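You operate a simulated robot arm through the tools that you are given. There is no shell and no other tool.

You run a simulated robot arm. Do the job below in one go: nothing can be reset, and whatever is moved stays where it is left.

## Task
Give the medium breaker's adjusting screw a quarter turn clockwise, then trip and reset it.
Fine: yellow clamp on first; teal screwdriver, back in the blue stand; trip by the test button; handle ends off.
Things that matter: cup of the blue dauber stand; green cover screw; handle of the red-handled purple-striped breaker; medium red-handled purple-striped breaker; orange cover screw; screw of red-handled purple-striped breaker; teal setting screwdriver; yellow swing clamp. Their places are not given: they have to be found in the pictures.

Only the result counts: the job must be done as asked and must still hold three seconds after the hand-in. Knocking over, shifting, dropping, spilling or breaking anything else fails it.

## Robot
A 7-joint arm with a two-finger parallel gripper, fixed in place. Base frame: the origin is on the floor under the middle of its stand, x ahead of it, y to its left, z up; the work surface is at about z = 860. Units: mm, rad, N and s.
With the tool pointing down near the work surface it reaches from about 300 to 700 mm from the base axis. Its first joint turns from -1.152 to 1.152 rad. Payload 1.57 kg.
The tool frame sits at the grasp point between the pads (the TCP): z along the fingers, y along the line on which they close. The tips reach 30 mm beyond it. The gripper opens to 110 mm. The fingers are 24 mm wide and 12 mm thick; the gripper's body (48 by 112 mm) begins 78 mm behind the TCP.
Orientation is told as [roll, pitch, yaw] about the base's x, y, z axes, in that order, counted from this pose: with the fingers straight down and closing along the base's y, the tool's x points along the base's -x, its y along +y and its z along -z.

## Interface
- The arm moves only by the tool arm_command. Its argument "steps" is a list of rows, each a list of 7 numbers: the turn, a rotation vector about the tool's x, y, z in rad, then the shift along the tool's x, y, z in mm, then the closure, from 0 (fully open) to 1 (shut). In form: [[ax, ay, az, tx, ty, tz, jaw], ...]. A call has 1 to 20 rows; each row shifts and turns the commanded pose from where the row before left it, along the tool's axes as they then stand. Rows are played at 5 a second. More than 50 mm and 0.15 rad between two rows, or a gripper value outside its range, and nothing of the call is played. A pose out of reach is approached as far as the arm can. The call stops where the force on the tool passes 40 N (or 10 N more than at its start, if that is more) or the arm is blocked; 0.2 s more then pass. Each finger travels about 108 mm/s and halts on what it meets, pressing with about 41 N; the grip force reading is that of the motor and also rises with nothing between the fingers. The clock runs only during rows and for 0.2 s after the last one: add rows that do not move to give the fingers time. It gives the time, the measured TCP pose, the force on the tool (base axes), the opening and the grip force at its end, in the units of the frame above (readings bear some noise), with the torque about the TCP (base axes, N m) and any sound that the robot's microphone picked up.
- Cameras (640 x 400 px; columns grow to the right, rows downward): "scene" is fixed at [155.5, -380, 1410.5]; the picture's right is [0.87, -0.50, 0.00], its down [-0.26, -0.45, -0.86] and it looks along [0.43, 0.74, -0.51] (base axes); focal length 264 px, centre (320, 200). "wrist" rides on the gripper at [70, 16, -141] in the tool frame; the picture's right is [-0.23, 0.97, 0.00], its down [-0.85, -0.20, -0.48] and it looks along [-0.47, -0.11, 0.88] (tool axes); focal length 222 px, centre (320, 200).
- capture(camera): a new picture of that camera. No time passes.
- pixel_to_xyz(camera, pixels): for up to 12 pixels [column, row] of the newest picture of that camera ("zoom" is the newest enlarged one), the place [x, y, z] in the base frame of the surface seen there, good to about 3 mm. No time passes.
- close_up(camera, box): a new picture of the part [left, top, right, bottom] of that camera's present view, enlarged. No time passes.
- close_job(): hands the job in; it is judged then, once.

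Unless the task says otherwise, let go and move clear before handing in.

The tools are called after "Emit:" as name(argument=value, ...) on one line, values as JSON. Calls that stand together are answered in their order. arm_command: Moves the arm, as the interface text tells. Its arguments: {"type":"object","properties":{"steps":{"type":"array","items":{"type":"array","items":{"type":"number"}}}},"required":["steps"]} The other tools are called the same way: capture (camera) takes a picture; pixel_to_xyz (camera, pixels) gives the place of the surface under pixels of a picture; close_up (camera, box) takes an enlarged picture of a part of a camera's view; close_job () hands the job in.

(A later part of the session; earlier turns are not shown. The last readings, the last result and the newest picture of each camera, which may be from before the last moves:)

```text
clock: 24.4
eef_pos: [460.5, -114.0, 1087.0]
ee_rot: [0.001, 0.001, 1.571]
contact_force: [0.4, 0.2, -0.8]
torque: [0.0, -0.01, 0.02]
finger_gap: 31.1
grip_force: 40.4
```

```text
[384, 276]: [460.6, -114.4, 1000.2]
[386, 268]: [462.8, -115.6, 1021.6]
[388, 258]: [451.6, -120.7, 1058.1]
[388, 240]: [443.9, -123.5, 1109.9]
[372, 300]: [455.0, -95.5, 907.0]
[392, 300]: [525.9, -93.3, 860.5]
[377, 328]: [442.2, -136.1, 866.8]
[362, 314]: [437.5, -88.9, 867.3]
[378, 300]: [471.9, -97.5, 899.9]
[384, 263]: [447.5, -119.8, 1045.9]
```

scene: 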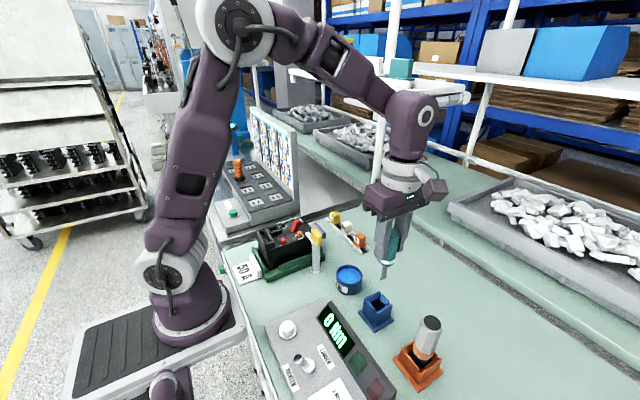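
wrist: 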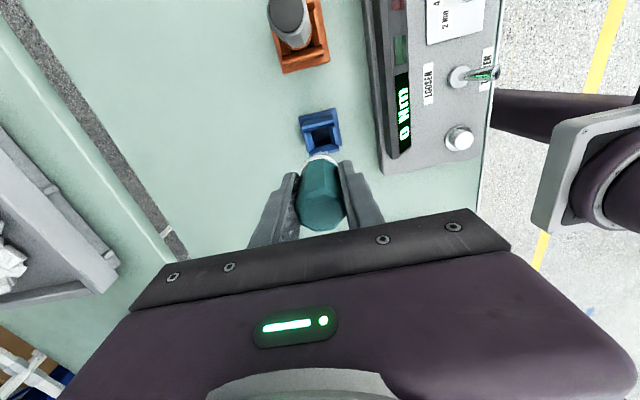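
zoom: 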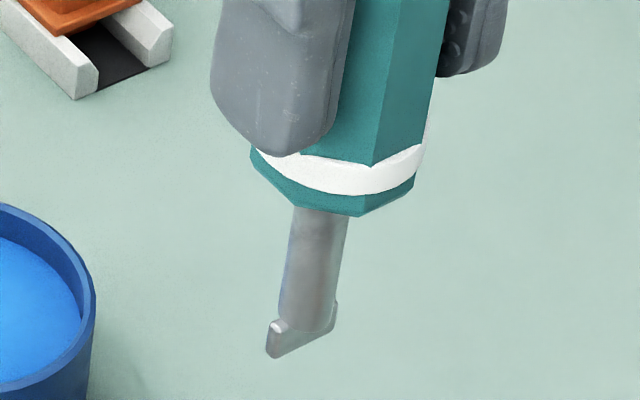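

The blade is flat, points along x within a few degrees at this yaw, and its tip sits about 95 mm below the TCP. The screw projects to (421,200.7), so I'll rise and carry the screwdriver over it.

Emit:
arm_command(steps=[[0, 0, 0, 0, 0, -25, 1], [0, 0, 0, 0, 0, -20, 1], [0, 0, 0, -40, 5, 0, 1], [0, 0, 0, -40, 5, 0, 1], [0, 0, 0, -40, 5, 0, 1], [0, 0, 0, -40, 5, 0, 1], [0, 0, 0, -40, 5, 0, 1], [0, 0, 0, -40, 5, 0, 1], [0, 0, 0, -40, 5, 0, 1], [0, 0, 0, -34, 4, 0, 1], [0, 0, 0, 0, 0, 0, 1], [0, 0, 0, 0, 0, 0, 1]])

Emit:
close_up(camera="scene", box=[270, 170, 350, 260])

Emit:
close_up(camera="wrist", box=[220, 60, 420, 240])

```text
clock: 27.0
eef_pos: [425.7, 201.8, 1130.7]
ee_rot: [0.001, 0.0, 1.571]
contact_force: [0.5, -0.2, -1.7]
torque: [0.02, -0.03, 0.03]
finger_gap: 30.7
grip_force: 40.0
```

```text
4.44 times, centred on (310, 215) of scene
```

zoom: 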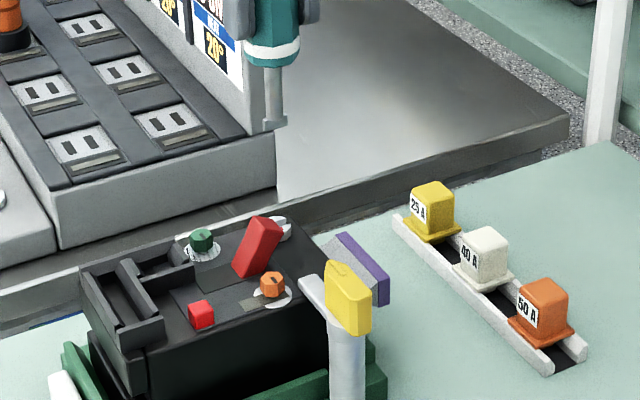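

```text
2.22 times, centred on (320, 150) of wrist
```

zoom: 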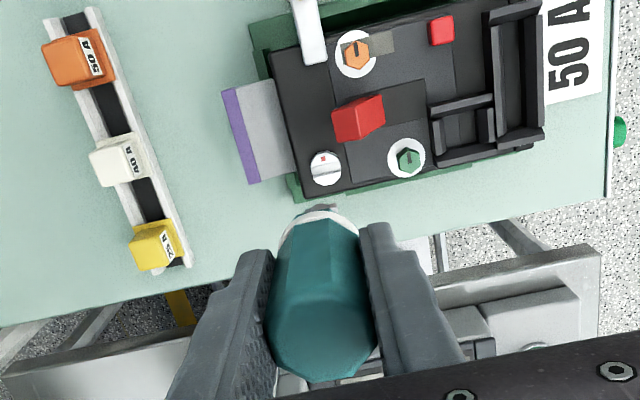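

The screw shows at zoom (326,168), which puts it about (−3.8,−0.8) mm from the TCP. I'll enlarge the screw to check the slot angle before descending.

Emit:
close_up(camera="wrist", box=[300, 115, 350, 150])

Emit:
pixel_to_xyz(camera="zoom", pixels=[[355, 208], [300, 200], [410, 210], [350, 160], [355, 260], [250, 300], [100, 250], [180, 130], [560, 200]])

```text
11.43 times, centred on (325, 132) of wrist
```

zoom: 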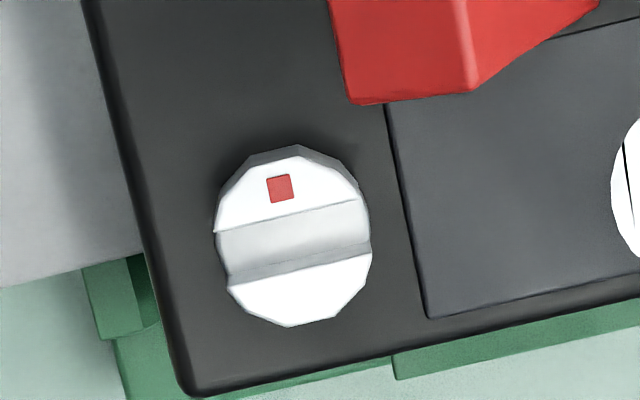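

```text
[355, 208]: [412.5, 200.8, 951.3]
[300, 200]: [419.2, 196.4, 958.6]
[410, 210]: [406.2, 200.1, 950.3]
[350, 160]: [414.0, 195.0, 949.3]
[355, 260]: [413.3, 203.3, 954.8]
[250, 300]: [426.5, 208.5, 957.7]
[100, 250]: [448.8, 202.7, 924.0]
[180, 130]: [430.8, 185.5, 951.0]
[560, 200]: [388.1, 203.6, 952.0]
```

The slot runs parallel to base x, its centre is about (422,201) and the screw top is about z=958. I'll correct by (−3.6,−0.7) mm and lower until the tip is roughly 14 mm above it.

Emit:
arm_command(steps=[[0, 0, 0, 0.7, 3.6, 0, 1], [0, 0, 0, 0, 0, 25, 1], [0, 0, 0, 0, 0, 25, 1], [0, 0, 0, 0, 0, 13, 1], [0, 0, 0, 0, 0, 0, 1]])

Emit:
close_up(camera="scene", box=[280, 195, 330, 245])

Emit:
close_up(camera="wrist", box=[260, 80, 380, 200])

```text
clock: 28.2
eef_pos: [417.9, 202.4, 1066.5]
ee_rot: [-0.001, 0.001, 1.571]
contact_force: [0.1, 0.2, -1.1]
torque: [-0.03, -0.03, -0.03]
finger_gap: 30.8
grip_force: 39.7
```

```text
8.00 times, centred on (305, 220) of scene
```

zoom: 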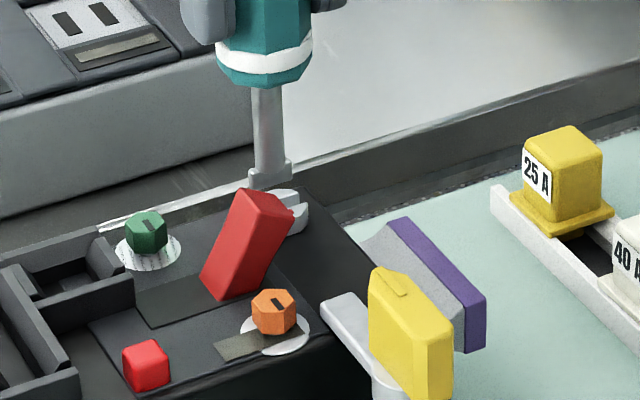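

```text
3.33 times, centred on (320, 140) of wrist
```

zoom: 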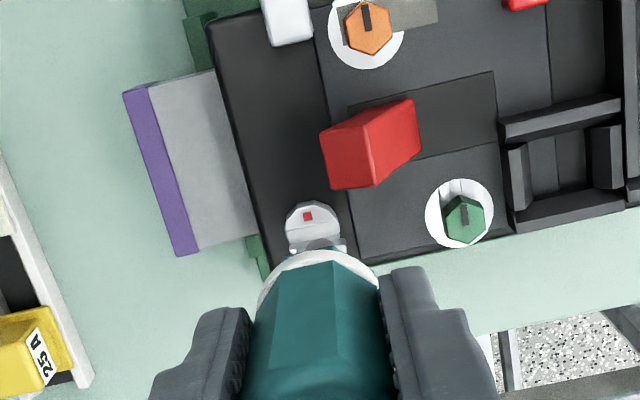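

The position readings scatter by a couple of mm, so I'll judge by eye. I'll enlarge the tip and slot in both views.

Emit:
close_up(camera="wrist", box=[295, 135, 345, 170])

Emit:
close_up(camera="scene", box=[285, 205, 315, 225])

Emit:
arm_command(steps=[[0, 0, 0, 0, 0, 0, 1]])

Emit:
arm_command(steps=[[0, 0, 0, 0, 0, 0, 1]])

Emit:
arm_command(steps=[[0, 0, 0, 0, 0, 0, 1]])

Emit:
arm_command(steps=[[0, 0, 0, 0, 0, 0, 1]])

```text
11.43 times, centred on (320, 152) of wrist
```

zoom: 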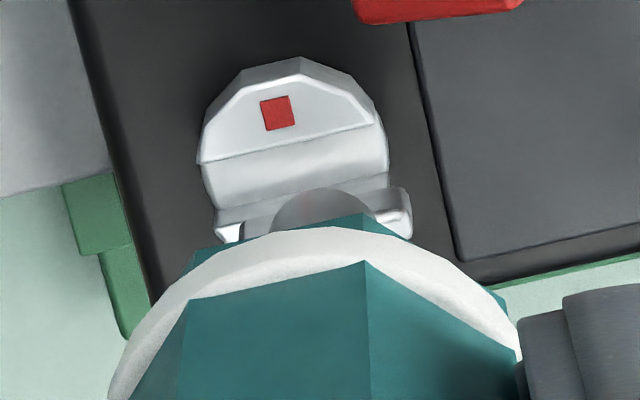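

```text
16.00 times, centred on (300, 215) of scene
```

zoom: 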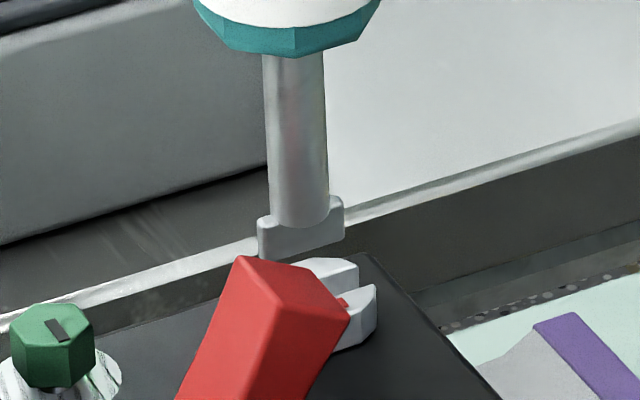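

```text
clock: 28.6
eef_pos: [419.3, 201.3, 1066.6]
ee_rot: [0.0, 0.0, 1.57]
contact_force: [0.0, 0.4, -0.8]
torque: [0.01, -0.02, 0.0]
finger_gap: 30.7
grip_force: 39.5
```

```text
clock: 29.0
eef_pos: [418.3, 201.8, 1067.9]
ee_rot: [0.001, 0.0, 1.572]
contact_force: [0.1, 0.6, -1.5]
torque: [0.01, 0.0, 0.01]
finger_gap: 31.1
grip_force: 39.6
```

```text
clock: 29.4
eef_pos: [419.0, 201.5, 1066.0]
ee_rot: [0.001, 0.001, 1.57]
contact_force: [0.3, 0.6, -0.6]
torque: [-0.01, 0.0, 0.02]
finger_gap: 30.9
grip_force: 39.8
```

```text
clock: 29.8
eef_pos: [418.4, 200.7, 1067.4]
ee_rot: [0.001, 0.001, 1.569]
contact_force: [-0.5, 0.4, -1.6]
torque: [-0.01, -0.01, 0.0]
finger_gap: 30.7
grip_force: 39.4
```

The averaged TCP is (418.6,201.5), and the slot centre projects to about (+2.9,−1.4) mm from it, with the blade centre about +1.2 mm in x. I'll correct the blade by (+1.7,−1.4), lower 8 mm and look again.

Emit:
arm_command(steps=[[0, 0, 0, 1.4, -1.7, 0, 1], [0, 0, 0, 0, 0, 8, 1], [0, 0, 0, 0, 0, 0, 1], [0, 0, 0, 0, 0, 0, 1]])

Emit:
close_up(camera="wrist", box=[295, 135, 345, 170])

Emit:
close_up(camera="scene", box=[285, 205, 315, 225])

```text
clock: 30.8
eef_pos: [421.0, 199.5, 1058.6]
ee_rot: [0.001, 0.001, 1.571]
contact_force: [-0.8, 0.6, -0.6]
torque: [-0.04, 0.02, 0.0]
finger_gap: 30.8
grip_force: 40.3
```

```text
11.43 times, centred on (320, 152) of wrist
```

zoom: 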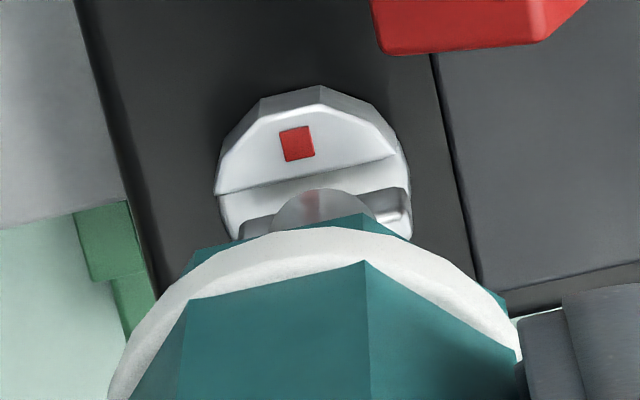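

```text
16.00 times, centred on (300, 215) of scene
```

zoom: 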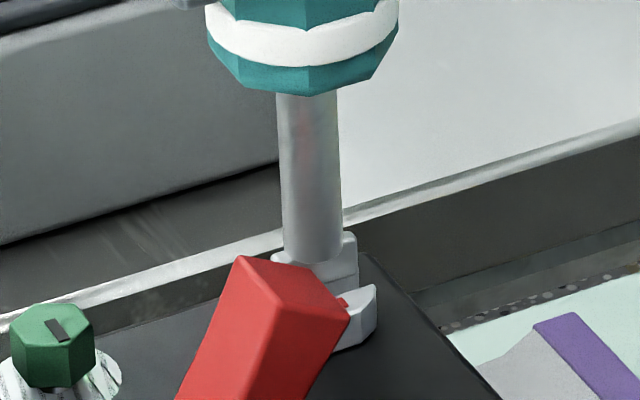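

The blade tip is about 5 mm above the screw and lines up with the slot. I'll lower 5 mm and check the force.

Emit:
arm_command(steps=[[0, 0, 0, 0.3, 0, 3, 1], [0, 0, 0, 0, 0, 2, 1], [0, 0, 0, 0, 0, 0, 1]])

Emit:
arm_command(steps=[[0, 0, 0, 0, 0, 2, 1], [0, 0, 0, 0, 0, 0, 1]])

Emit:
close_up(camera="wrist", box=[295, 135, 345, 170])

Emit:
close_up(camera="scene", box=[285, 205, 315, 225])

```text
clock: 31.6
eef_pos: [421.0, 199.1, 1054.3]
ee_rot: [0.0, -0.001, 1.57]
contact_force: [0.4, 1.0, -1.3]
torque: [0.01, 0.02, -0.02]
finger_gap: 31.2
grip_force: 39.8
```

```text
clock: 32.2
eef_pos: [420.1, 199.3, 1051.0]
ee_rot: [-0.001, 0.0, 1.57]
contact_force: [0.3, -0.4, -1.0]
torque: [-0.07, 0.02, 0.03]
finger_gap: 30.8
grip_force: 39.9
```

```text
11.43 times, centred on (320, 152) of wrist
```

zoom: 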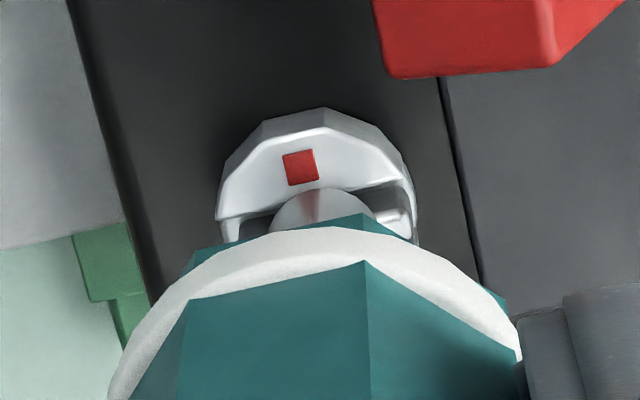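

```text
16.00 times, centred on (300, 215) of scene
```

zoom: 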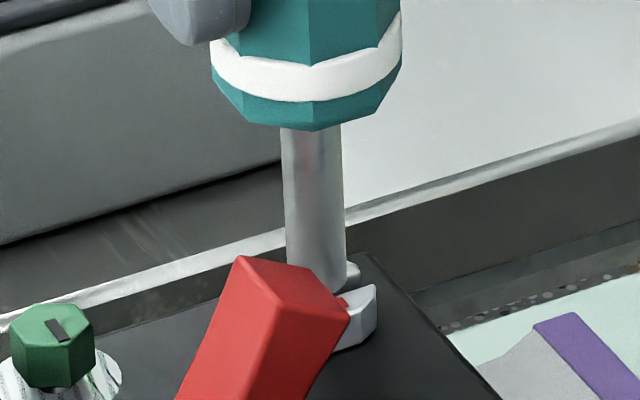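

No contact yet with the tip near z≈956, below the screw's top face, so the blade appears to be entering the slot. I'll continue in 1.5 mm steps until I feel the floor.

Emit:
arm_command(steps=[[0, 0, 0, 0, 0, 1.5, 1], [0, 0, 0, 0, 0, 0, 1]])

Emit:
arm_command(steps=[[0, 0, 0, 0, 0, 1.5, 1], [0, 0, 0, 0, 0, 0, 1]])

```text
clock: 32.8
eef_pos: [420.0, 199.1, 1050.2]
ee_rot: [-0.002, 0.0, 1.57]
contact_force: [-2.5, -0.3, 11.5]
torque: [-0.05, 0.22, 0.02]
finger_gap: 30.8
grip_force: 39.7
```

```text
clock: 33.4
eef_pos: [419.1, 200.0, 1050.2]
ee_rot: [-0.005, -0.001, 1.571]
contact_force: [-2.6, -1.1, 33.3]
torque: [-0.04, 0.22, -0.02]
finger_gap: 30.8
grip_force: 40.0
```

Contact came at TCP z≈1050, with fz now 33 N. I'll back off 1 mm to lighten it and look closely to see whether the blade is in the slot.

Emit:
arm_command(steps=[[0, 0, 0, 0, 0, -1.0, 1], [0, 0, 0, 0, 0, 0, 1]])

Emit:
close_up(camera="wrist", box=[305, 140, 335, 165])

Emit:
close_up(camera="scene", box=[293, 212, 313, 226])

```text
clock: 34.0
eef_pos: [420.2, 199.1, 1049.6]
ee_rot: [0.0, 0.002, 1.57]
contact_force: [4.2, -0.8, 14.5]
torque: [0.01, -0.33, -0.06]
finger_gap: 30.8
grip_force: 39.7
```

```text
16.00 times, centred on (320, 152) of wrist
```

zoom: 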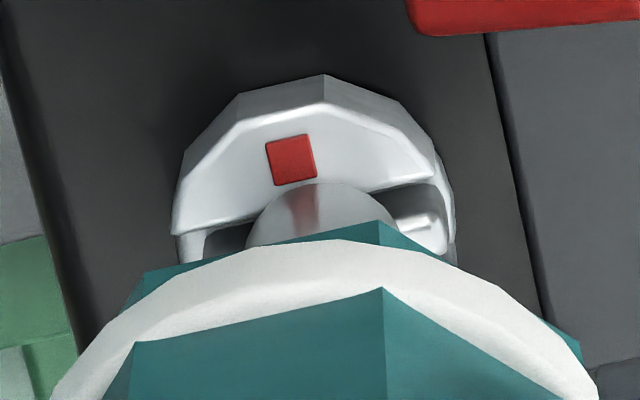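

```text
16.00 times, centred on (303, 219) of scene
```

zoom: 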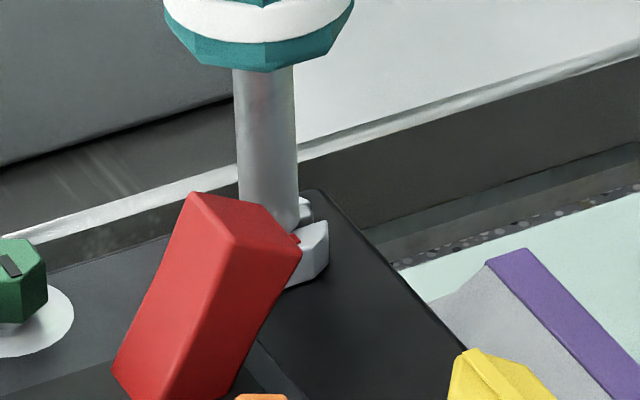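

The blade's end shows below the red-marked half's edge and not above the far half, so it seems seated in the slot. With about 15 N of down force, I'll try a small clockwise turn and watch whether the red mark moves.

Emit:
arm_command(steps=[[0, 0, 0.06, 0, 0, 0, 1], [0, 0, 0.07, 0, 0, 0, 1], [0, 0, 0.07, 0, 0, 0, 1], [0, 0, 0, 0, 0, 0, 1]])

Emit:
close_up(camera="wrist", box=[305, 140, 335, 165])

Emit:
close_up(camera="scene", box=[293, 212, 313, 226])

```text
clock: 35.0
eef_pos: [420.4, 199.8, 1050.6]
ee_rot: [-0.001, 0.003, 1.37]
contact_force: [0.0, -0.3, -1.3]
torque: [0.01, 0.0, 0.0]
finger_gap: 31.0
grip_force: 39.7
```

```text
16.00 times, centred on (320, 152) of wrist
```

zoom: 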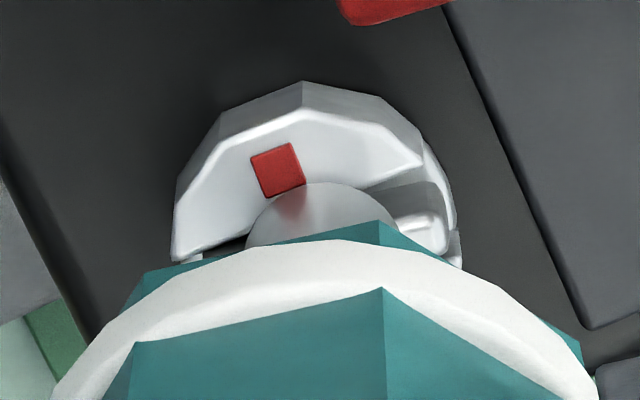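

```text
16.00 times, centred on (303, 219) of scene
```

zoom: 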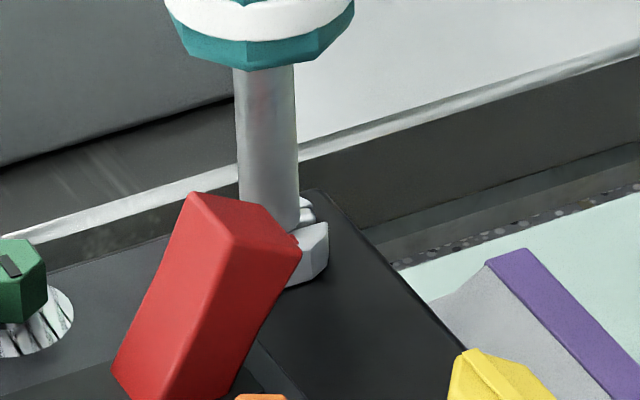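

The red-marked half turned relative to the camera by about the tool's own turn, so the screw has not moved yet, and fz fell to zero. I'll press down in small steps to see where the blade bottoms now.

Emit:
arm_command(steps=[[0, 0, 0, 0, 0, 1.0, 1], [0, 0, 0, 0, 0, 0, 1]])

Emit:
arm_command(steps=[[0, 0, 0, 0, 0, 1.0, 1], [0, 0, 0, 0, 0, 0, 1]])

```text
clock: 35.6
eef_pos: [419.3, 200.3, 1050.1]
ee_rot: [-0.001, 0.0, 1.37]
contact_force: [-0.4, -2.6, 3.1]
torque: [-0.19, 0.12, 0.02]
finger_gap: 30.9
grip_force: 39.9
```

```text
clock: 36.2
eef_pos: [421.7, 200.9, 1049.4]
ee_rot: [0.0, -0.002, 1.372]
contact_force: [-4.2, -5.0, 29.8]
torque: [-0.36, 0.36, 0.01]
finger_gap: 31.0
grip_force: 39.5
```

The floor is felt again at nearly the same height, so the blade is probably in the slot with angular play. I'll ease the down force slightly, continue clockwise 0.3 rad and look again.

Emit:
arm_command(steps=[[0, 0, 0.1, 0, 0, -0.4, 1], [0, 0, 0.1, 0, 0, 0, 1], [0, 0, 0.1, 0, 0, 0, 1], [0, 0, 0, 0, 0, 0, 1]])

Emit:
close_up(camera="wrist", box=[305, 140, 335, 165])

Emit:
close_up(camera="scene", box=[293, 212, 313, 226])

```text
clock: 37.2
eef_pos: [420.2, 199.3, 1049.3]
ee_rot: [0.001, -0.002, 1.072]
contact_force: [-3.6, 3.4, 27.5]
torque: [0.38, 0.25, -0.04]
finger_gap: 30.7
grip_force: 39.9
```

```text
16.00 times, centred on (320, 152) of wrist
```

zoom: 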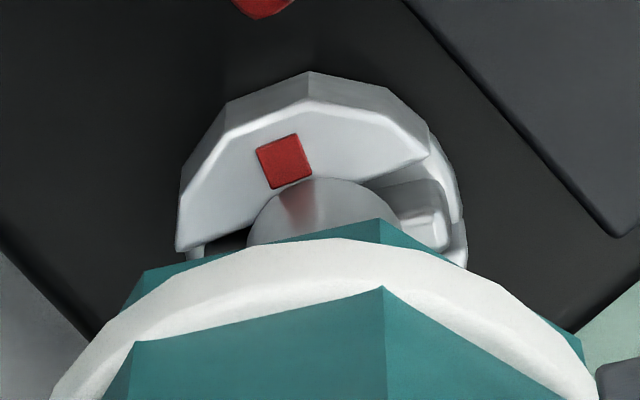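

```text
16.00 times, centred on (303, 219) of scene
```

zoom: 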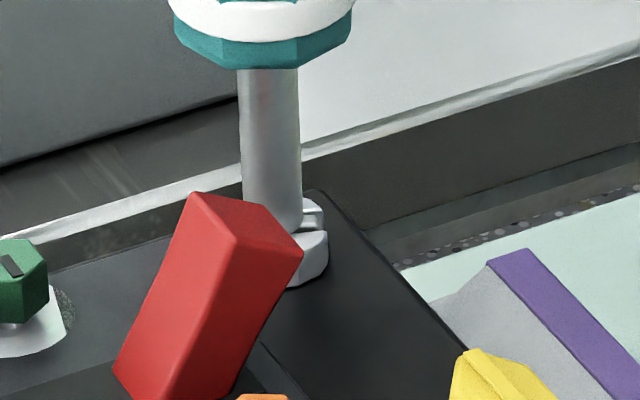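

The red mark now keeps its place in the wrist view while the breaker turns, so the screw follows the blade, with play of about 0.17 rad. I'll continue clockwise 0.5 rad with slightly less down force.

Emit:
arm_command(steps=[[0, 0, 0.1, 0, 0, -0.4, 1], [0, 0, 0.1, 0, 0, 0, 1], [0, 0, 0.1, 0, 0, 0, 1], [0, 0, 0.1, 0, 0, 0, 1], [0, 0, 0.1, 0, 0, 0, 1], [0, 0, 0, 0, 0, 0, 1]])

Emit:
close_up(camera="wrist", box=[300, 135, 340, 170])

```text
clock: 38.6
eef_pos: [420.8, 200.9, 1049.6]
ee_rot: [-0.001, 0.001, 0.569]
contact_force: [1.7, 3.8, 5.5]
torque: [0.4, -0.19, 0.0]
finger_gap: 30.9
grip_force: 40.6
```

```text
11.43 times, centred on (320, 152) of wrist
```

zoom: 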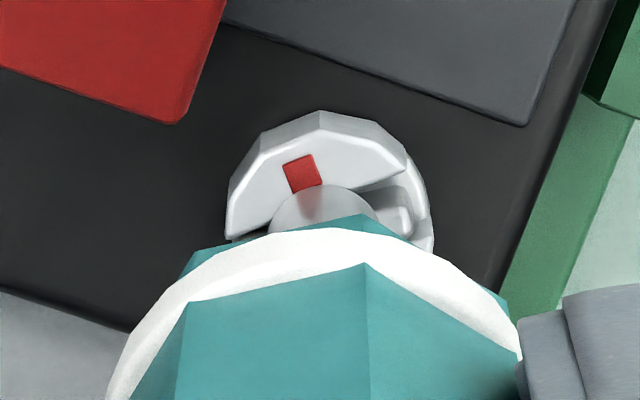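

The mark still follows the blade at yaw 0.57. I'll continue 0.6 rad clockwise with a touch more down force.

Emit:
arm_command(steps=[[0, 0, 0.1, 0, 0, 0.2, 1], [0, 0, 0.1, 0, 0, 0, 1], [0, 0, 0.1, 0, 0, 0, 1], [0, 0, 0.1, 0, 0, 0, 1], [0, 0, 0.1, 0, 0, 0, 1], [0, 0, 0.1, 0, 0, 0, 1], [0, 0, 0, 0, 0, 0, 1]])

Emit:
close_up(camera="wrist", box=[300, 135, 340, 170])

Emit:
close_up(camera="scene", box=[293, 212, 313, 226])

```text
clock: 40.2
eef_pos: [419.6, 199.5, 1048.9]
ee_rot: [-0.001, 0.0, -0.032]
contact_force: [-2.2, 1.1, 12.3]
torque: [0.11, 0.15, -0.02]
finger_gap: 30.8
grip_force: 40.4
```

```text
11.43 times, centred on (320, 152) of wrist
```

zoom: 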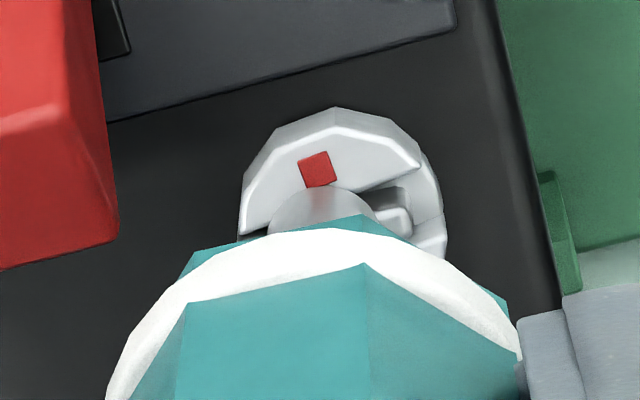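

```text
16.00 times, centred on (303, 219) of scene
```

zoom: 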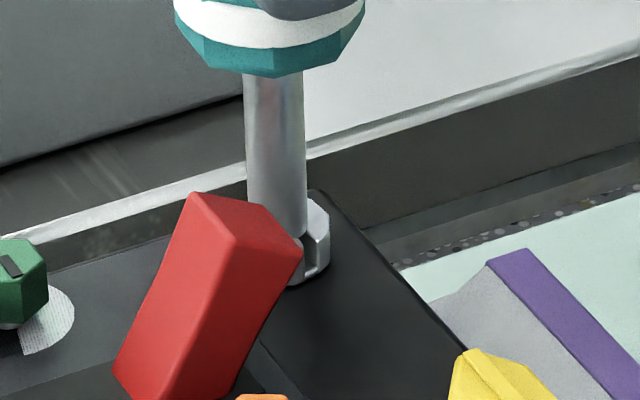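

The slot projects to about 7–8° short of a right angle from its first direction. I'll turn 0.135 rad further clockwise and check.

Emit:
arm_command(steps=[[0, 0, 0.07, 0, 0, 0, 1], [0, 0, 0.065, 0, 0, 0, 1], [0, 0, 0, 0, 0, 0, 1], [0, 0, 0, 0, 0, 0, 1]])

Emit:
close_up(camera="wrist", box=[300, 135, 340, 170])

```text
clock: 41.2
eef_pos: [419.6, 198.3, 1049.4]
ee_rot: [0.0, -0.001, -0.165]
contact_force: [-2.6, -1.7, 13.9]
torque: [-0.15, 0.13, -0.02]
finger_gap: 31.0
grip_force: 39.5
```

```text
11.43 times, centred on (320, 152) of wrist
```

zoom: 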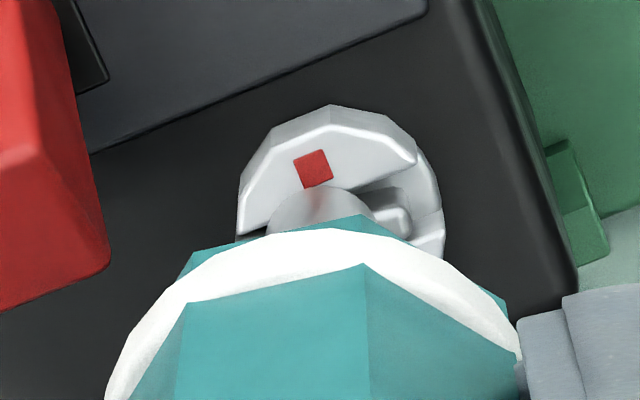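

The slot edge is now parallel to the cover edge, a right angle from where it started. I'll back the blade off 0.08 rad within its play, lift straight out and inspect the screw.

Emit:
arm_command(steps=[[0, 0, -0.08, 0, 0, -0.5, 1], [0, 0, 0, 0, 0, -5, 1], [0, 0, 0, 0, 0, -10, 1], [0, 0, 0, 0, 0, -30, 1], [0, 0, 0, 0, 0, -35, 1], [0, 0, 0, 0, 0, 0, 1], [0, 0, 0, 0, 0, 0, 1], [0, 0, 0, 0, 0, 0, 1]])

Emit:
close_up(camera="wrist", box=[295, 110, 345, 145])

Emit:
close_up(camera="scene", box=[270, 190, 330, 250])

```text
clock: 43.0
eef_pos: [420.2, 200.6, 1129.1]
ee_rot: [0.001, -0.001, -0.086]
contact_force: [-0.3, -0.1, -1.4]
torque: [0.03, 0.01, 0.0]
finger_gap: 30.8
grip_force: 40.3
```

```text
11.43 times, centred on (320, 128) of wrist
```

zoom: 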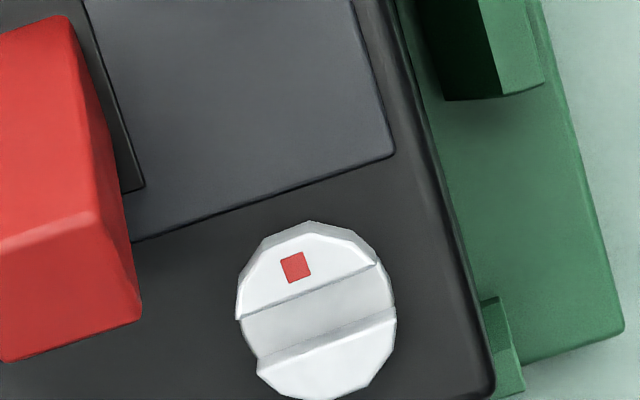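

```text
6.67 times, centred on (300, 220) of scene
```

zoom: 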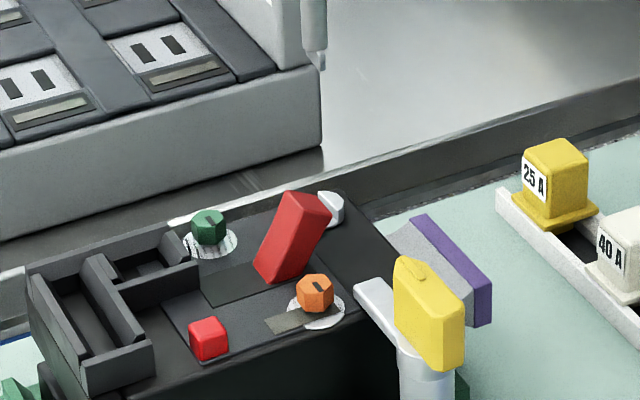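

The screw's slot now lies along y with the red mark towards −x, roughly 88° of turn clockwise. I'll rotate back to yaw 1.57 and carry the screwdriver back above the blue stand, retracing my commanded moves.

Emit:
arm_command(steps=[[0, 0, -0.138, 0, 0, 0, 1], [0, 0, -0.138, 0, 0, 0, 1], [0, 0, -0.138, 0, 0, 0, 1], [0, 0, -0.138, 0, 0, 0, 1], [0, 0, -0.138, 0, 0, 0, 1], [0, 0, -0.138, 0, 0, 0, 1], [0, 0, -0.138, 0, 0, 0, 1], [0, 0, -0.138, 0, 0, 0, 1], [0, 0, -0.138, 0, 0, 0, 1], [0, 0, -0.138, 0, 0, 0, 1], [0, 0, -0.138, 0, 0, 0, 1], [0, 0, -0.137, 0, 0, 0, 1], [0, 0, 0, 38.95, -5.06, 0, 1], [0, 0, 0, 38.95, -5.06, 0, 1], [0, 0, 0, 38.95, -5.06, 0, 1], [0, 0, 0, 38.95, -5.06, 0, 1], [0, 0, 0, 38.95, -5.06, 0, 1], [0, 0, 0, 38.95, -5.06, 0, 1], [0, 0, 0, 38.95, -5.06, 0, 1], [0, 0, 0, 38.95, -5.08, 0, 1]])

Emit:
arm_command(steps=[[0, 0, 0, 0, 0, 0, 1], [0, 0, 0, 0, 0, 0, 1], [0, 0, 0, 0, 0, 0, 1]])

Emit:
arm_command(steps=[[0, 0, 0, 0, 0, 0, 1]])

Emit:
close_up(camera="wrist", box=[260, 80, 380, 200])

Emit:
close_up(camera="scene", box=[330, 200, 430, 330])

```text
clock: 47.2
eef_pos: [462.2, -113.5, 1130.9]
ee_rot: [-0.001, -0.002, 1.57]
contact_force: [1.2, -0.1, -0.4]
torque: [-0.05, 0.0, -0.01]
finger_gap: 30.9
grip_force: 40.1
```

```text
clock: 48.0
eef_pos: [463.6, -112.8, 1131.1]
ee_rot: [0.001, -0.001, 1.57]
contact_force: [-0.3, -0.4, -0.1]
torque: [0.01, 0.02, 0.02]
finger_gap: 30.8
grip_force: 39.5
```

```text
clock: 48.4
eef_pos: [462.1, -113.6, 1131.7]
ee_rot: [0.0, 0.0, 1.571]
contact_force: [0.4, 0.5, -1.2]
torque: [-0.01, -0.01, 0.01]
finger_gap: 30.9
grip_force: 40.0
```

```text
3.33 times, centred on (320, 140) of wrist
```

zoom: 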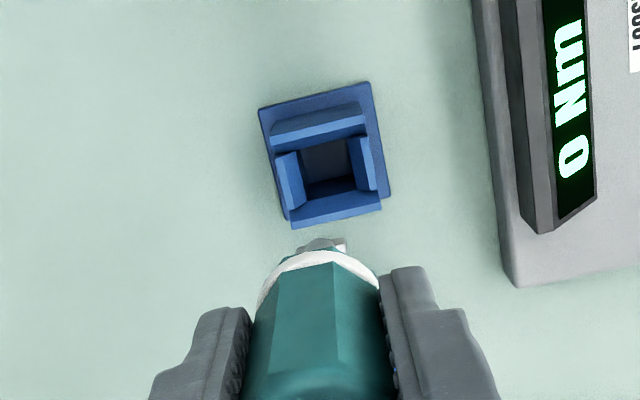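

```text
3.08 times, centred on (380, 265) of scene
```

zoom: 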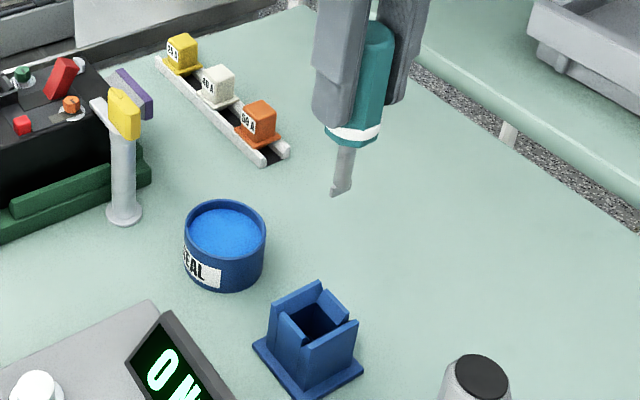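

The cup's centre projects to within about 1 mm of the TCP axis, matching the pick-up place. I'll descend 105 mm, which leaves the tip just above the cup rim, and check.

Emit:
arm_command(steps=[[0, 0, 0, 0, 0, 35, 1], [0, 0, 0, 0, 0, 35, 1], [0, 0, 0, 0, 0, 35, 1], [0, 0, 0, 0, 0, 0, 1], [0, 0, 0, 0, 0, 0, 1]])

Emit:
close_up(camera="wrist", box=[270, 110, 370, 190])

Emit:
close_up(camera="scene", box=[350, 260, 410, 330])

```text
clock: 49.6
eef_pos: [462.4, -111.5, 1025.9]
ee_rot: [0.0, 0.0, 1.57]
contact_force: [0.1, 0.5, -0.4]
torque: [-0.03, -0.01, 0.01]
finger_gap: 30.8
grip_force: 40.0
```

```text
5.00 times, centred on (320, 150) of wrist
```

zoom: 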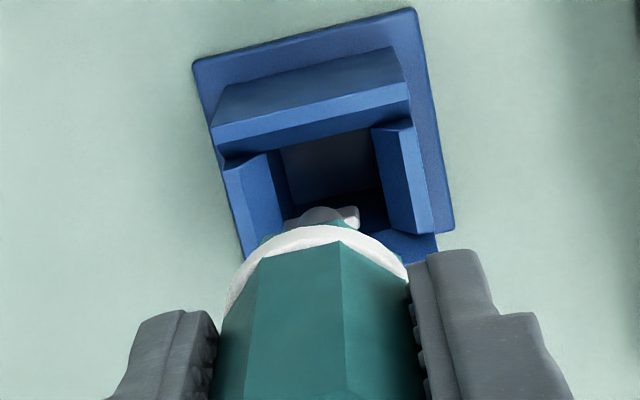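

```text
5.71 times, centred on (380, 295) of scene
```

zoom: 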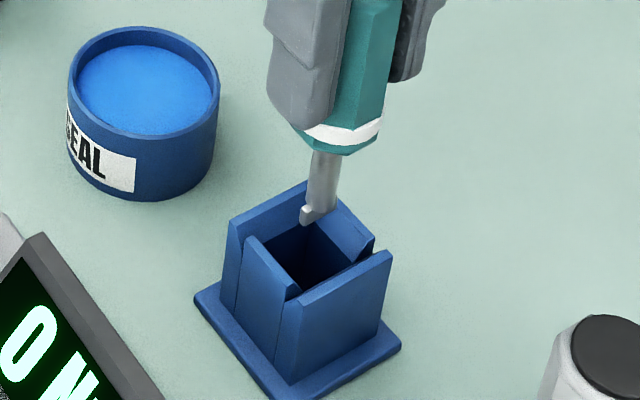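

The tip is at about z=930 directly over the cup, and its position agrees with the pick-up path. I'll go down 30 mm gently and check for contact.

Emit:
arm_command(steps=[[0, 0, 0, 0, 0, 8, 1], [0, 0, 0, 0, 0, 8, 1], [0, 0, 0, 0, 0, 7, 1], [0, 0, 0, 0, 0, 7, 1], [0, 0, 0, 0, 0, 0, 1]])

Emit:
close_up(camera="scene", box=[350, 260, 410, 330])

Emit:
close_up(camera="wrist", box=[270, 110, 370, 190])

```text
clock: 50.8
eef_pos: [459.3, -112.2, 994.2]
ee_rot: [0.001, 0.0, 1.57]
contact_force: [0.4, 0.6, -0.3]
torque: [0.01, -0.02, 0.0]
finger_gap: 30.9
grip_force: 39.9
```

```text
5.71 times, centred on (380, 295) of scene
```

zoom: 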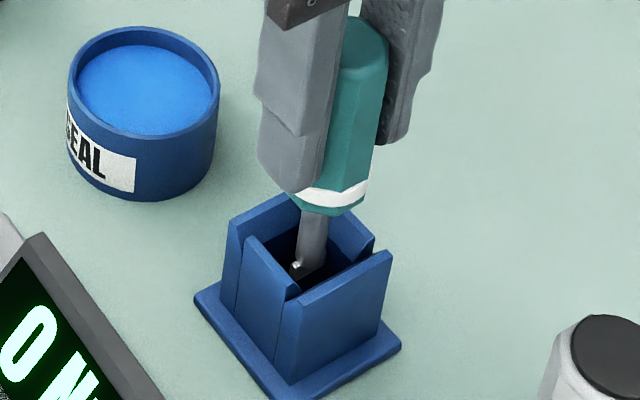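

```text
5.00 times, centred on (320, 150) of wrist
```

zoom: 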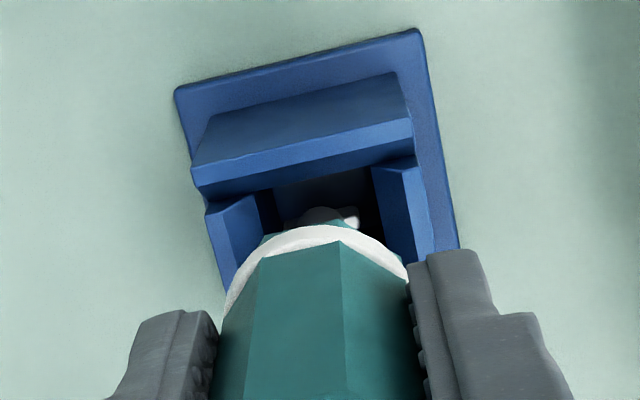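

The blade is inside the cup without touching. I'll lower the remaining 28 mm, watching the force.

Emit:
arm_command(steps=[[0, 0, 0, 0, 0, 8, 1], [0, 0, 0, 0, 0, 8, 1], [0, 0, 0, 0, 0, 7, 1], [0, 0, 0, 0, 0, 4, 1], [0, 0, 0, 0, 0, 0, 1]])

Emit:
close_up(camera="scene", box=[350, 260, 410, 330])

```text
clock: 52.0
eef_pos: [461.1, -112.4, 967.7]
ee_rot: [0.001, 0.001, 1.57]
contact_force: [0.6, 0.1, -0.6]
torque: [0.02, -0.02, -0.01]
finger_gap: 30.8
grip_force: 39.7
```

```text
5.71 times, centred on (380, 295) of scene
```

zoom: 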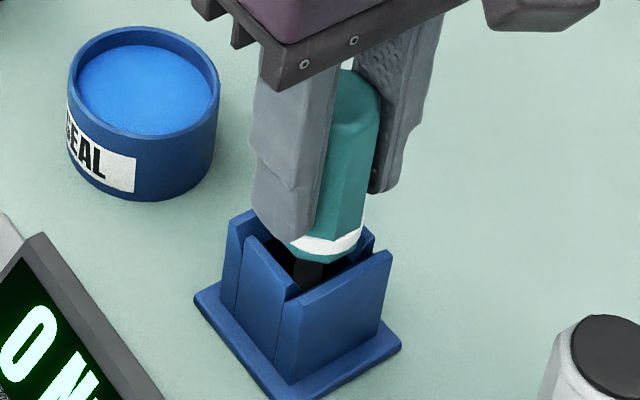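

The tool is about 2 mm above its original depth, still with no contact. I'll lower 1 mm at a time to touch the floor.

Emit:
arm_command(steps=[[0, 0, 0, 0, 0, 1.2, 1], [0, 0, 0, 0, 0, 0, 1]])

Emit:
arm_command(steps=[[0, 0, 0, 0, 0, 1.0, 1], [0, 0, 0, 0, 0, 0, 1]])

```text
clock: 52.6
eef_pos: [461.0, -112.3, 965.7]
ee_rot: [-0.001, 0.0, 1.571]
contact_force: [0.7, -0.6, -1.4]
torque: [-0.02, -0.01, 0.01]
finger_gap: 30.9
grip_force: 40.1
```

```text
clock: 53.2
eef_pos: [461.1, -111.8, 965.8]
ee_rot: [0.0, 0.001, 1.571]
contact_force: [-0.5, 0.1, 7.4]
torque: [0.03, 0.07, 0.04]
finger_gap: 30.9
grip_force: 39.5
```

The tool touches the stand's floor with 7 N at the original height. I'll open the jaws and rise straight up.

Emit:
arm_command(steps=[[0, 0, 0, 0, 0, -0.3, 0.66], [0, 0, 0, 0, 0, 0, 0.5], [0, 0, 0, 0, 0, 0, 0.5], [0, 0, 0, 0, 0, -20, 0.5], [0, 0, 0, 0, 0, -40, 0.5], [0, 0, 0, 0, 0, -45, 0.5], [0, 0, 0, 0, 0, -45, 0.5], [0, 0, 0, 0, 0, 0, 0.5]])

Emit:
close_up(camera="scene", box=[350, 260, 410, 330])

Emit:
capture(camera="wrist")

```text
clock: 55.0
eef_pos: [461.8, -110.8, 1116.4]
ee_rot: [0.0, 0.0, 1.571]
contact_force: [0.6, 0.0, -0.1]
torque: [-0.03, 0.02, 0.0]
finger_gap: 55.0
grip_force: 0.0
```

```text
5.71 times, centred on (380, 295) of scene
```

zoom: 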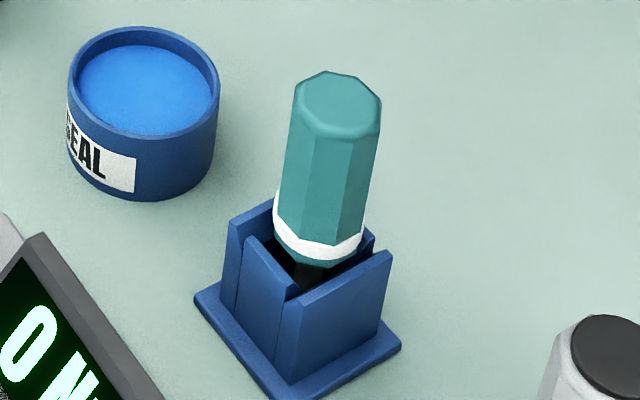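

```text
taken
```

wrist: 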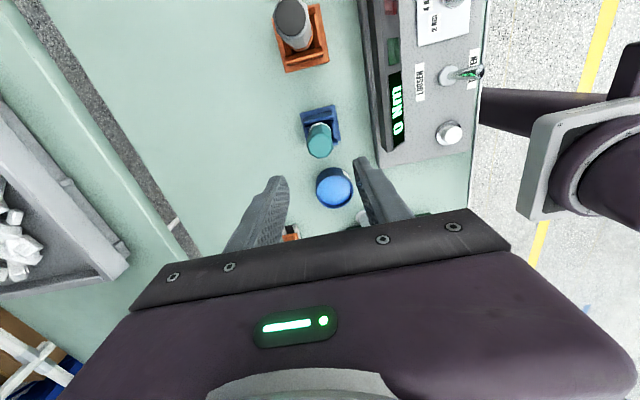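

The screwdriver stands in the blue stand as before. Next is the test button, so I'll measure it and its neighbours in the scene view to find room for the closed fingertips.

Emit:
close_up(camera="scene", box=[245, 205, 325, 255])

Emit:
pixel_to_xyz(camera="zoom", pixels=[[305, 270], [295, 265], [315, 262], [240, 290], [175, 225], [235, 250], [290, 215], [260, 180], [420, 235], [410, 150], [400, 210], [440, 180]])

```text
8.00 times, centred on (285, 230) of scene
```

zoom: 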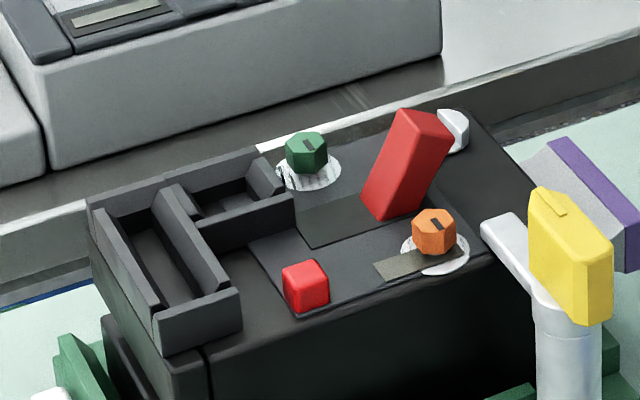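

```text
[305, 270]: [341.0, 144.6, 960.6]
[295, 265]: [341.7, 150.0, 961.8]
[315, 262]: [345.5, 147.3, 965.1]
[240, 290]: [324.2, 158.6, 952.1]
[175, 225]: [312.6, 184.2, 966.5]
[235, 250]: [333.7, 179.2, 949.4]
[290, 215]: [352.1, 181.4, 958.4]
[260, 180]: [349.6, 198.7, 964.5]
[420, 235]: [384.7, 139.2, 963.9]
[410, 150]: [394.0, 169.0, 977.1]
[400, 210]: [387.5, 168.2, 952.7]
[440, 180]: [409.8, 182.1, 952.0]
```

The button top is near (342,144,963), the terminal barrier ends around x≈323, and the nearest screw is at x≈385, so the closed 24×24 mm tips fit at about (344,144). I'll rotate to yaw 0, close the jaws and travel above it.

Emit:
arm_command(steps=[[0, 0, 0.1428, 0, 0, 0, 0.5], [0, 0, 0.1428, 0, 0, 0, 0.6], [0, 0, 0.1428, 0, 0, 0, 0.8], [0, 0, 0.1428, 0, 0, 0, 1], [0, 0, 0.1428, 0, 0, 0, 1], [0, 0, 0.1428, 0, 0, 0, 1], [0, 0, 0.1428, 0, 0, 0, 1], [0, 0, 0.1428, 0, 0, 0, 1], [0, 0, 0.1428, 0, 0, 0, 1], [0, 0, 0.1428, 0, 0, 0, 1], [0, 0, 0.1428, 0, 0, 0, 1], [0, 0, 0, 16.7, 36.4, 0, 1], [0, 0, 0, 16.7, 36.4, 0, 1], [0, 0, 0, 16.7, 36.4, 0, 1], [0, 0, 0, 16.7, 36.4, 0, 1], [0, 0, 0, 16.7, 36.4, 0, 1], [0, 0, 0, 16.7, 36.4, 0, 1], [0, 0, 0, 16.7, 36.4, 0, 1], [0, 0, 0, 0, 0, 0, 1], [0, 0, 0, 0, 0, 0, 1]])

Emit:
arm_command(steps=[[0, 0, 0, 0, 0, 0, 1], [0, 0, 0, 0, 0, 0, 1]])

Emit:
close_up(camera="wrist", box=[240, 70, 400, 200])

Emit:
close_up(camera="scene", box=[245, 185, 345, 255])

```text
clock: 59.2
eef_pos: [342.3, 143.5, 1117.0]
ee_rot: [0.0, -0.001, 0.0]
contact_force: [-0.2, 0.3, 0.5]
torque: [0.02, 0.02, 0.02]
finger_gap: 0.0
grip_force: 21.5
```

```text
clock: 59.8
eef_pos: [343.1, 141.9, 1115.8]
ee_rot: [-0.001, 0.0, 0.0]
contact_force: [0.0, 0.2, 0.5]
torque: [0.0, -0.03, 0.02]
finger_gap: 0.0
grip_force: 21.3
```

```text
3.08 times, centred on (320, 135) of wrist
```

zoom: 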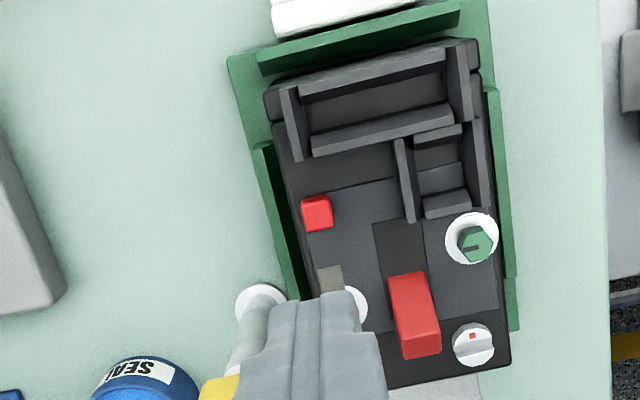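

```text
5.71 times, centred on (295, 220) of scene
```

zoom: 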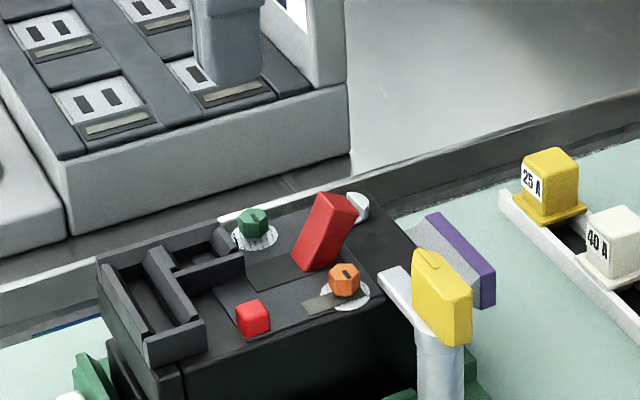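

The button's centre is about (−2,−1.6) mm from the TCP axis, and the barrier face is 10 mm clear of the fingers. I'll shift slightly and lower to just above the button.

Emit:
arm_command(steps=[[0, 0, 0, 1, -1.5, 0, 1], [0, 0, 0, 0, 0, 40, 1], [0, 0, 0, 0, 0, 40, 1], [0, 0, 0, 0, 0, 37, 1], [0, 0, 0, 0, 0, 0, 1], [0, 0, 0, 0, 0, 0, 1]])

Emit:
close_up(camera="scene", box=[245, 195, 325, 255])

Emit:
close_up(camera="wrist", box=[260, 80, 380, 200])

```text
clock: 61.2
eef_pos: [340.6, 142.0, 998.2]
ee_rot: [0.0, 0.0, 0.0]
contact_force: [-0.1, -1.0, -1.1]
torque: [0.0, 0.06, 0.0]
finger_gap: 0.0
grip_force: 21.3
```

```text
6.67 times, centred on (285, 225) of scene
```

zoom: 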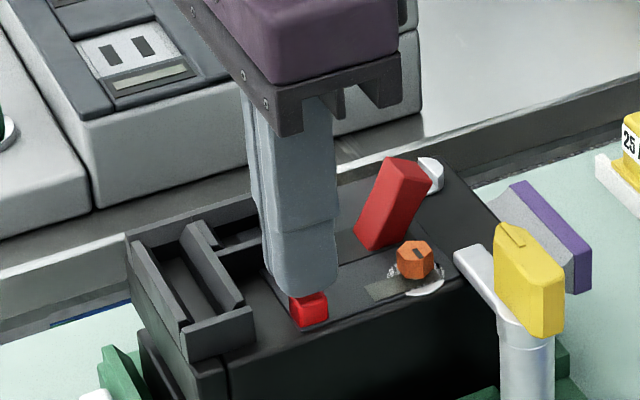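

```text
3.33 times, centred on (320, 140) of wrist
```

zoom: 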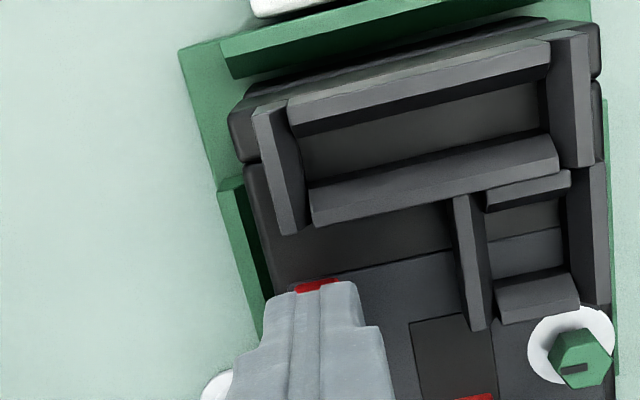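

The tips are right over the red button, about 5 mm above it. I'll press down in small steps and listen for the trip.

Emit:
arm_command(steps=[[0, 0, 0, 0, 0, 3, 1], [0, 0, 0, 0, 0, 2, 1], [0, 0, 0, 0, 0, 0, 1]])

Emit:
arm_command(steps=[[0, 0, 0, 0, 0, 1.5, 1], [0, 0, 0, 0, 0, 0, 1]])

Emit:
close_up(camera="scene", box=[245, 195, 325, 255])

```text
clock: 62.0
eef_pos: [341.7, 140.5, 993.2]
ee_rot: [0.0, 0.0, 0.001]
contact_force: [-0.5, -0.2, 0.3]
torque: [0.02, -0.03, 0.0]
finger_gap: 0.0
grip_force: 21.1
```

```text
clock: 62.6
eef_pos: [342.9, 141.5, 991.8]
ee_rot: [0.0, -0.002, -0.001]
contact_force: [0.1, 0.7, 0.0]
torque: [0.01, 0.01, 0.01]
finger_gap: 0.0
grip_force: 21.4
```

```text
6.67 times, centred on (285, 225) of scene
```

zoom: 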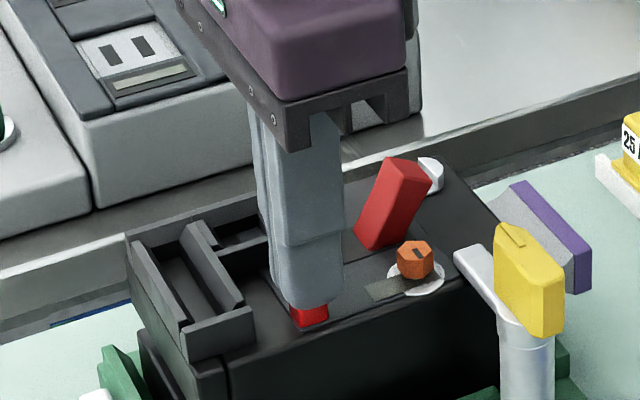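

Emit:
arm_command(steps=[[0, 0, 0, 0, 0, 1, 1], [0, 0, 0, 0, 0, 0, 1]])

Emit:
arm_command(steps=[[0, 0, 0, 0, 0, 1, 1], [0, 0, 0, 0, 0, 0, 1]])

Emit:
close_up(camera="scene", box=[245, 195, 325, 255])

```text
clock: 63.2
eef_pos: [342.6, 140.1, 991.3]
ee_rot: [0.001, 0.0, 0.0]
contact_force: [-0.3, -0.3, 1.1]
torque: [-0.04, 0.01, 0.01]
finger_gap: 0.3
grip_force: 21.1
```

```text
clock: 63.8
eef_pos: [343.5, 140.9, 990.2]
ee_rot: [0.0, -0.001, -0.001]
contact_force: [0.7, 0.1, 1.2]
torque: [-0.02, -0.04, -0.02]
finger_gap: 0.0
grip_force: 21.4
```

```text
6.67 times, centred on (285, 225) of scene
```

zoom: 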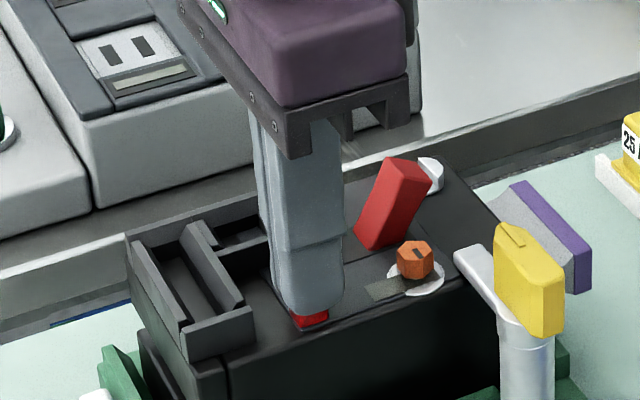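

The tips are now pushing the button down with about 1 N and there is no trip yet. I'll keep pressing in 1 mm steps.

Emit:
arm_command(steps=[[0, 0, 0, 0, 0, 1, 1], [0, 0, 0, 0, 0, 0, 1]])

Emit:
arm_command(steps=[[0, 0, 0, 0, 0, 1, 1], [0, 0, 0, 0, 0, 0, 1]])

Emit:
close_up(camera="scene", box=[245, 195, 325, 255])

```text
clock: 64.4
eef_pos: [341.9, 140.4, 988.6]
ee_rot: [0.001, 0.0, 0.0]
contact_force: [-0.2, -0.9, 1.4]
torque: [-0.01, 0.01, 0.01]
finger_gap: 0.0
grip_force: 21.6
heard: click
```

```text
clock: 65.0
eef_pos: [343.3, 140.1, 987.5]
ee_rot: [0.0, 0.0, -0.001]
contact_force: [-0.9, -0.9, 3.1]
torque: [-0.03, 0.03, 0.01]
finger_gap: 0.0
grip_force: 21.2
```

```text
6.67 times, centred on (285, 225) of scene
```

zoom: 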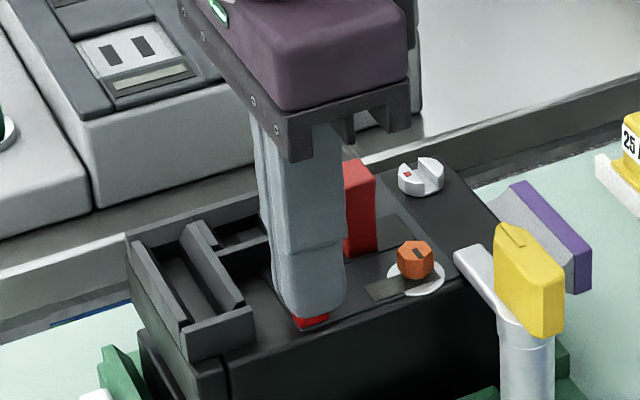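

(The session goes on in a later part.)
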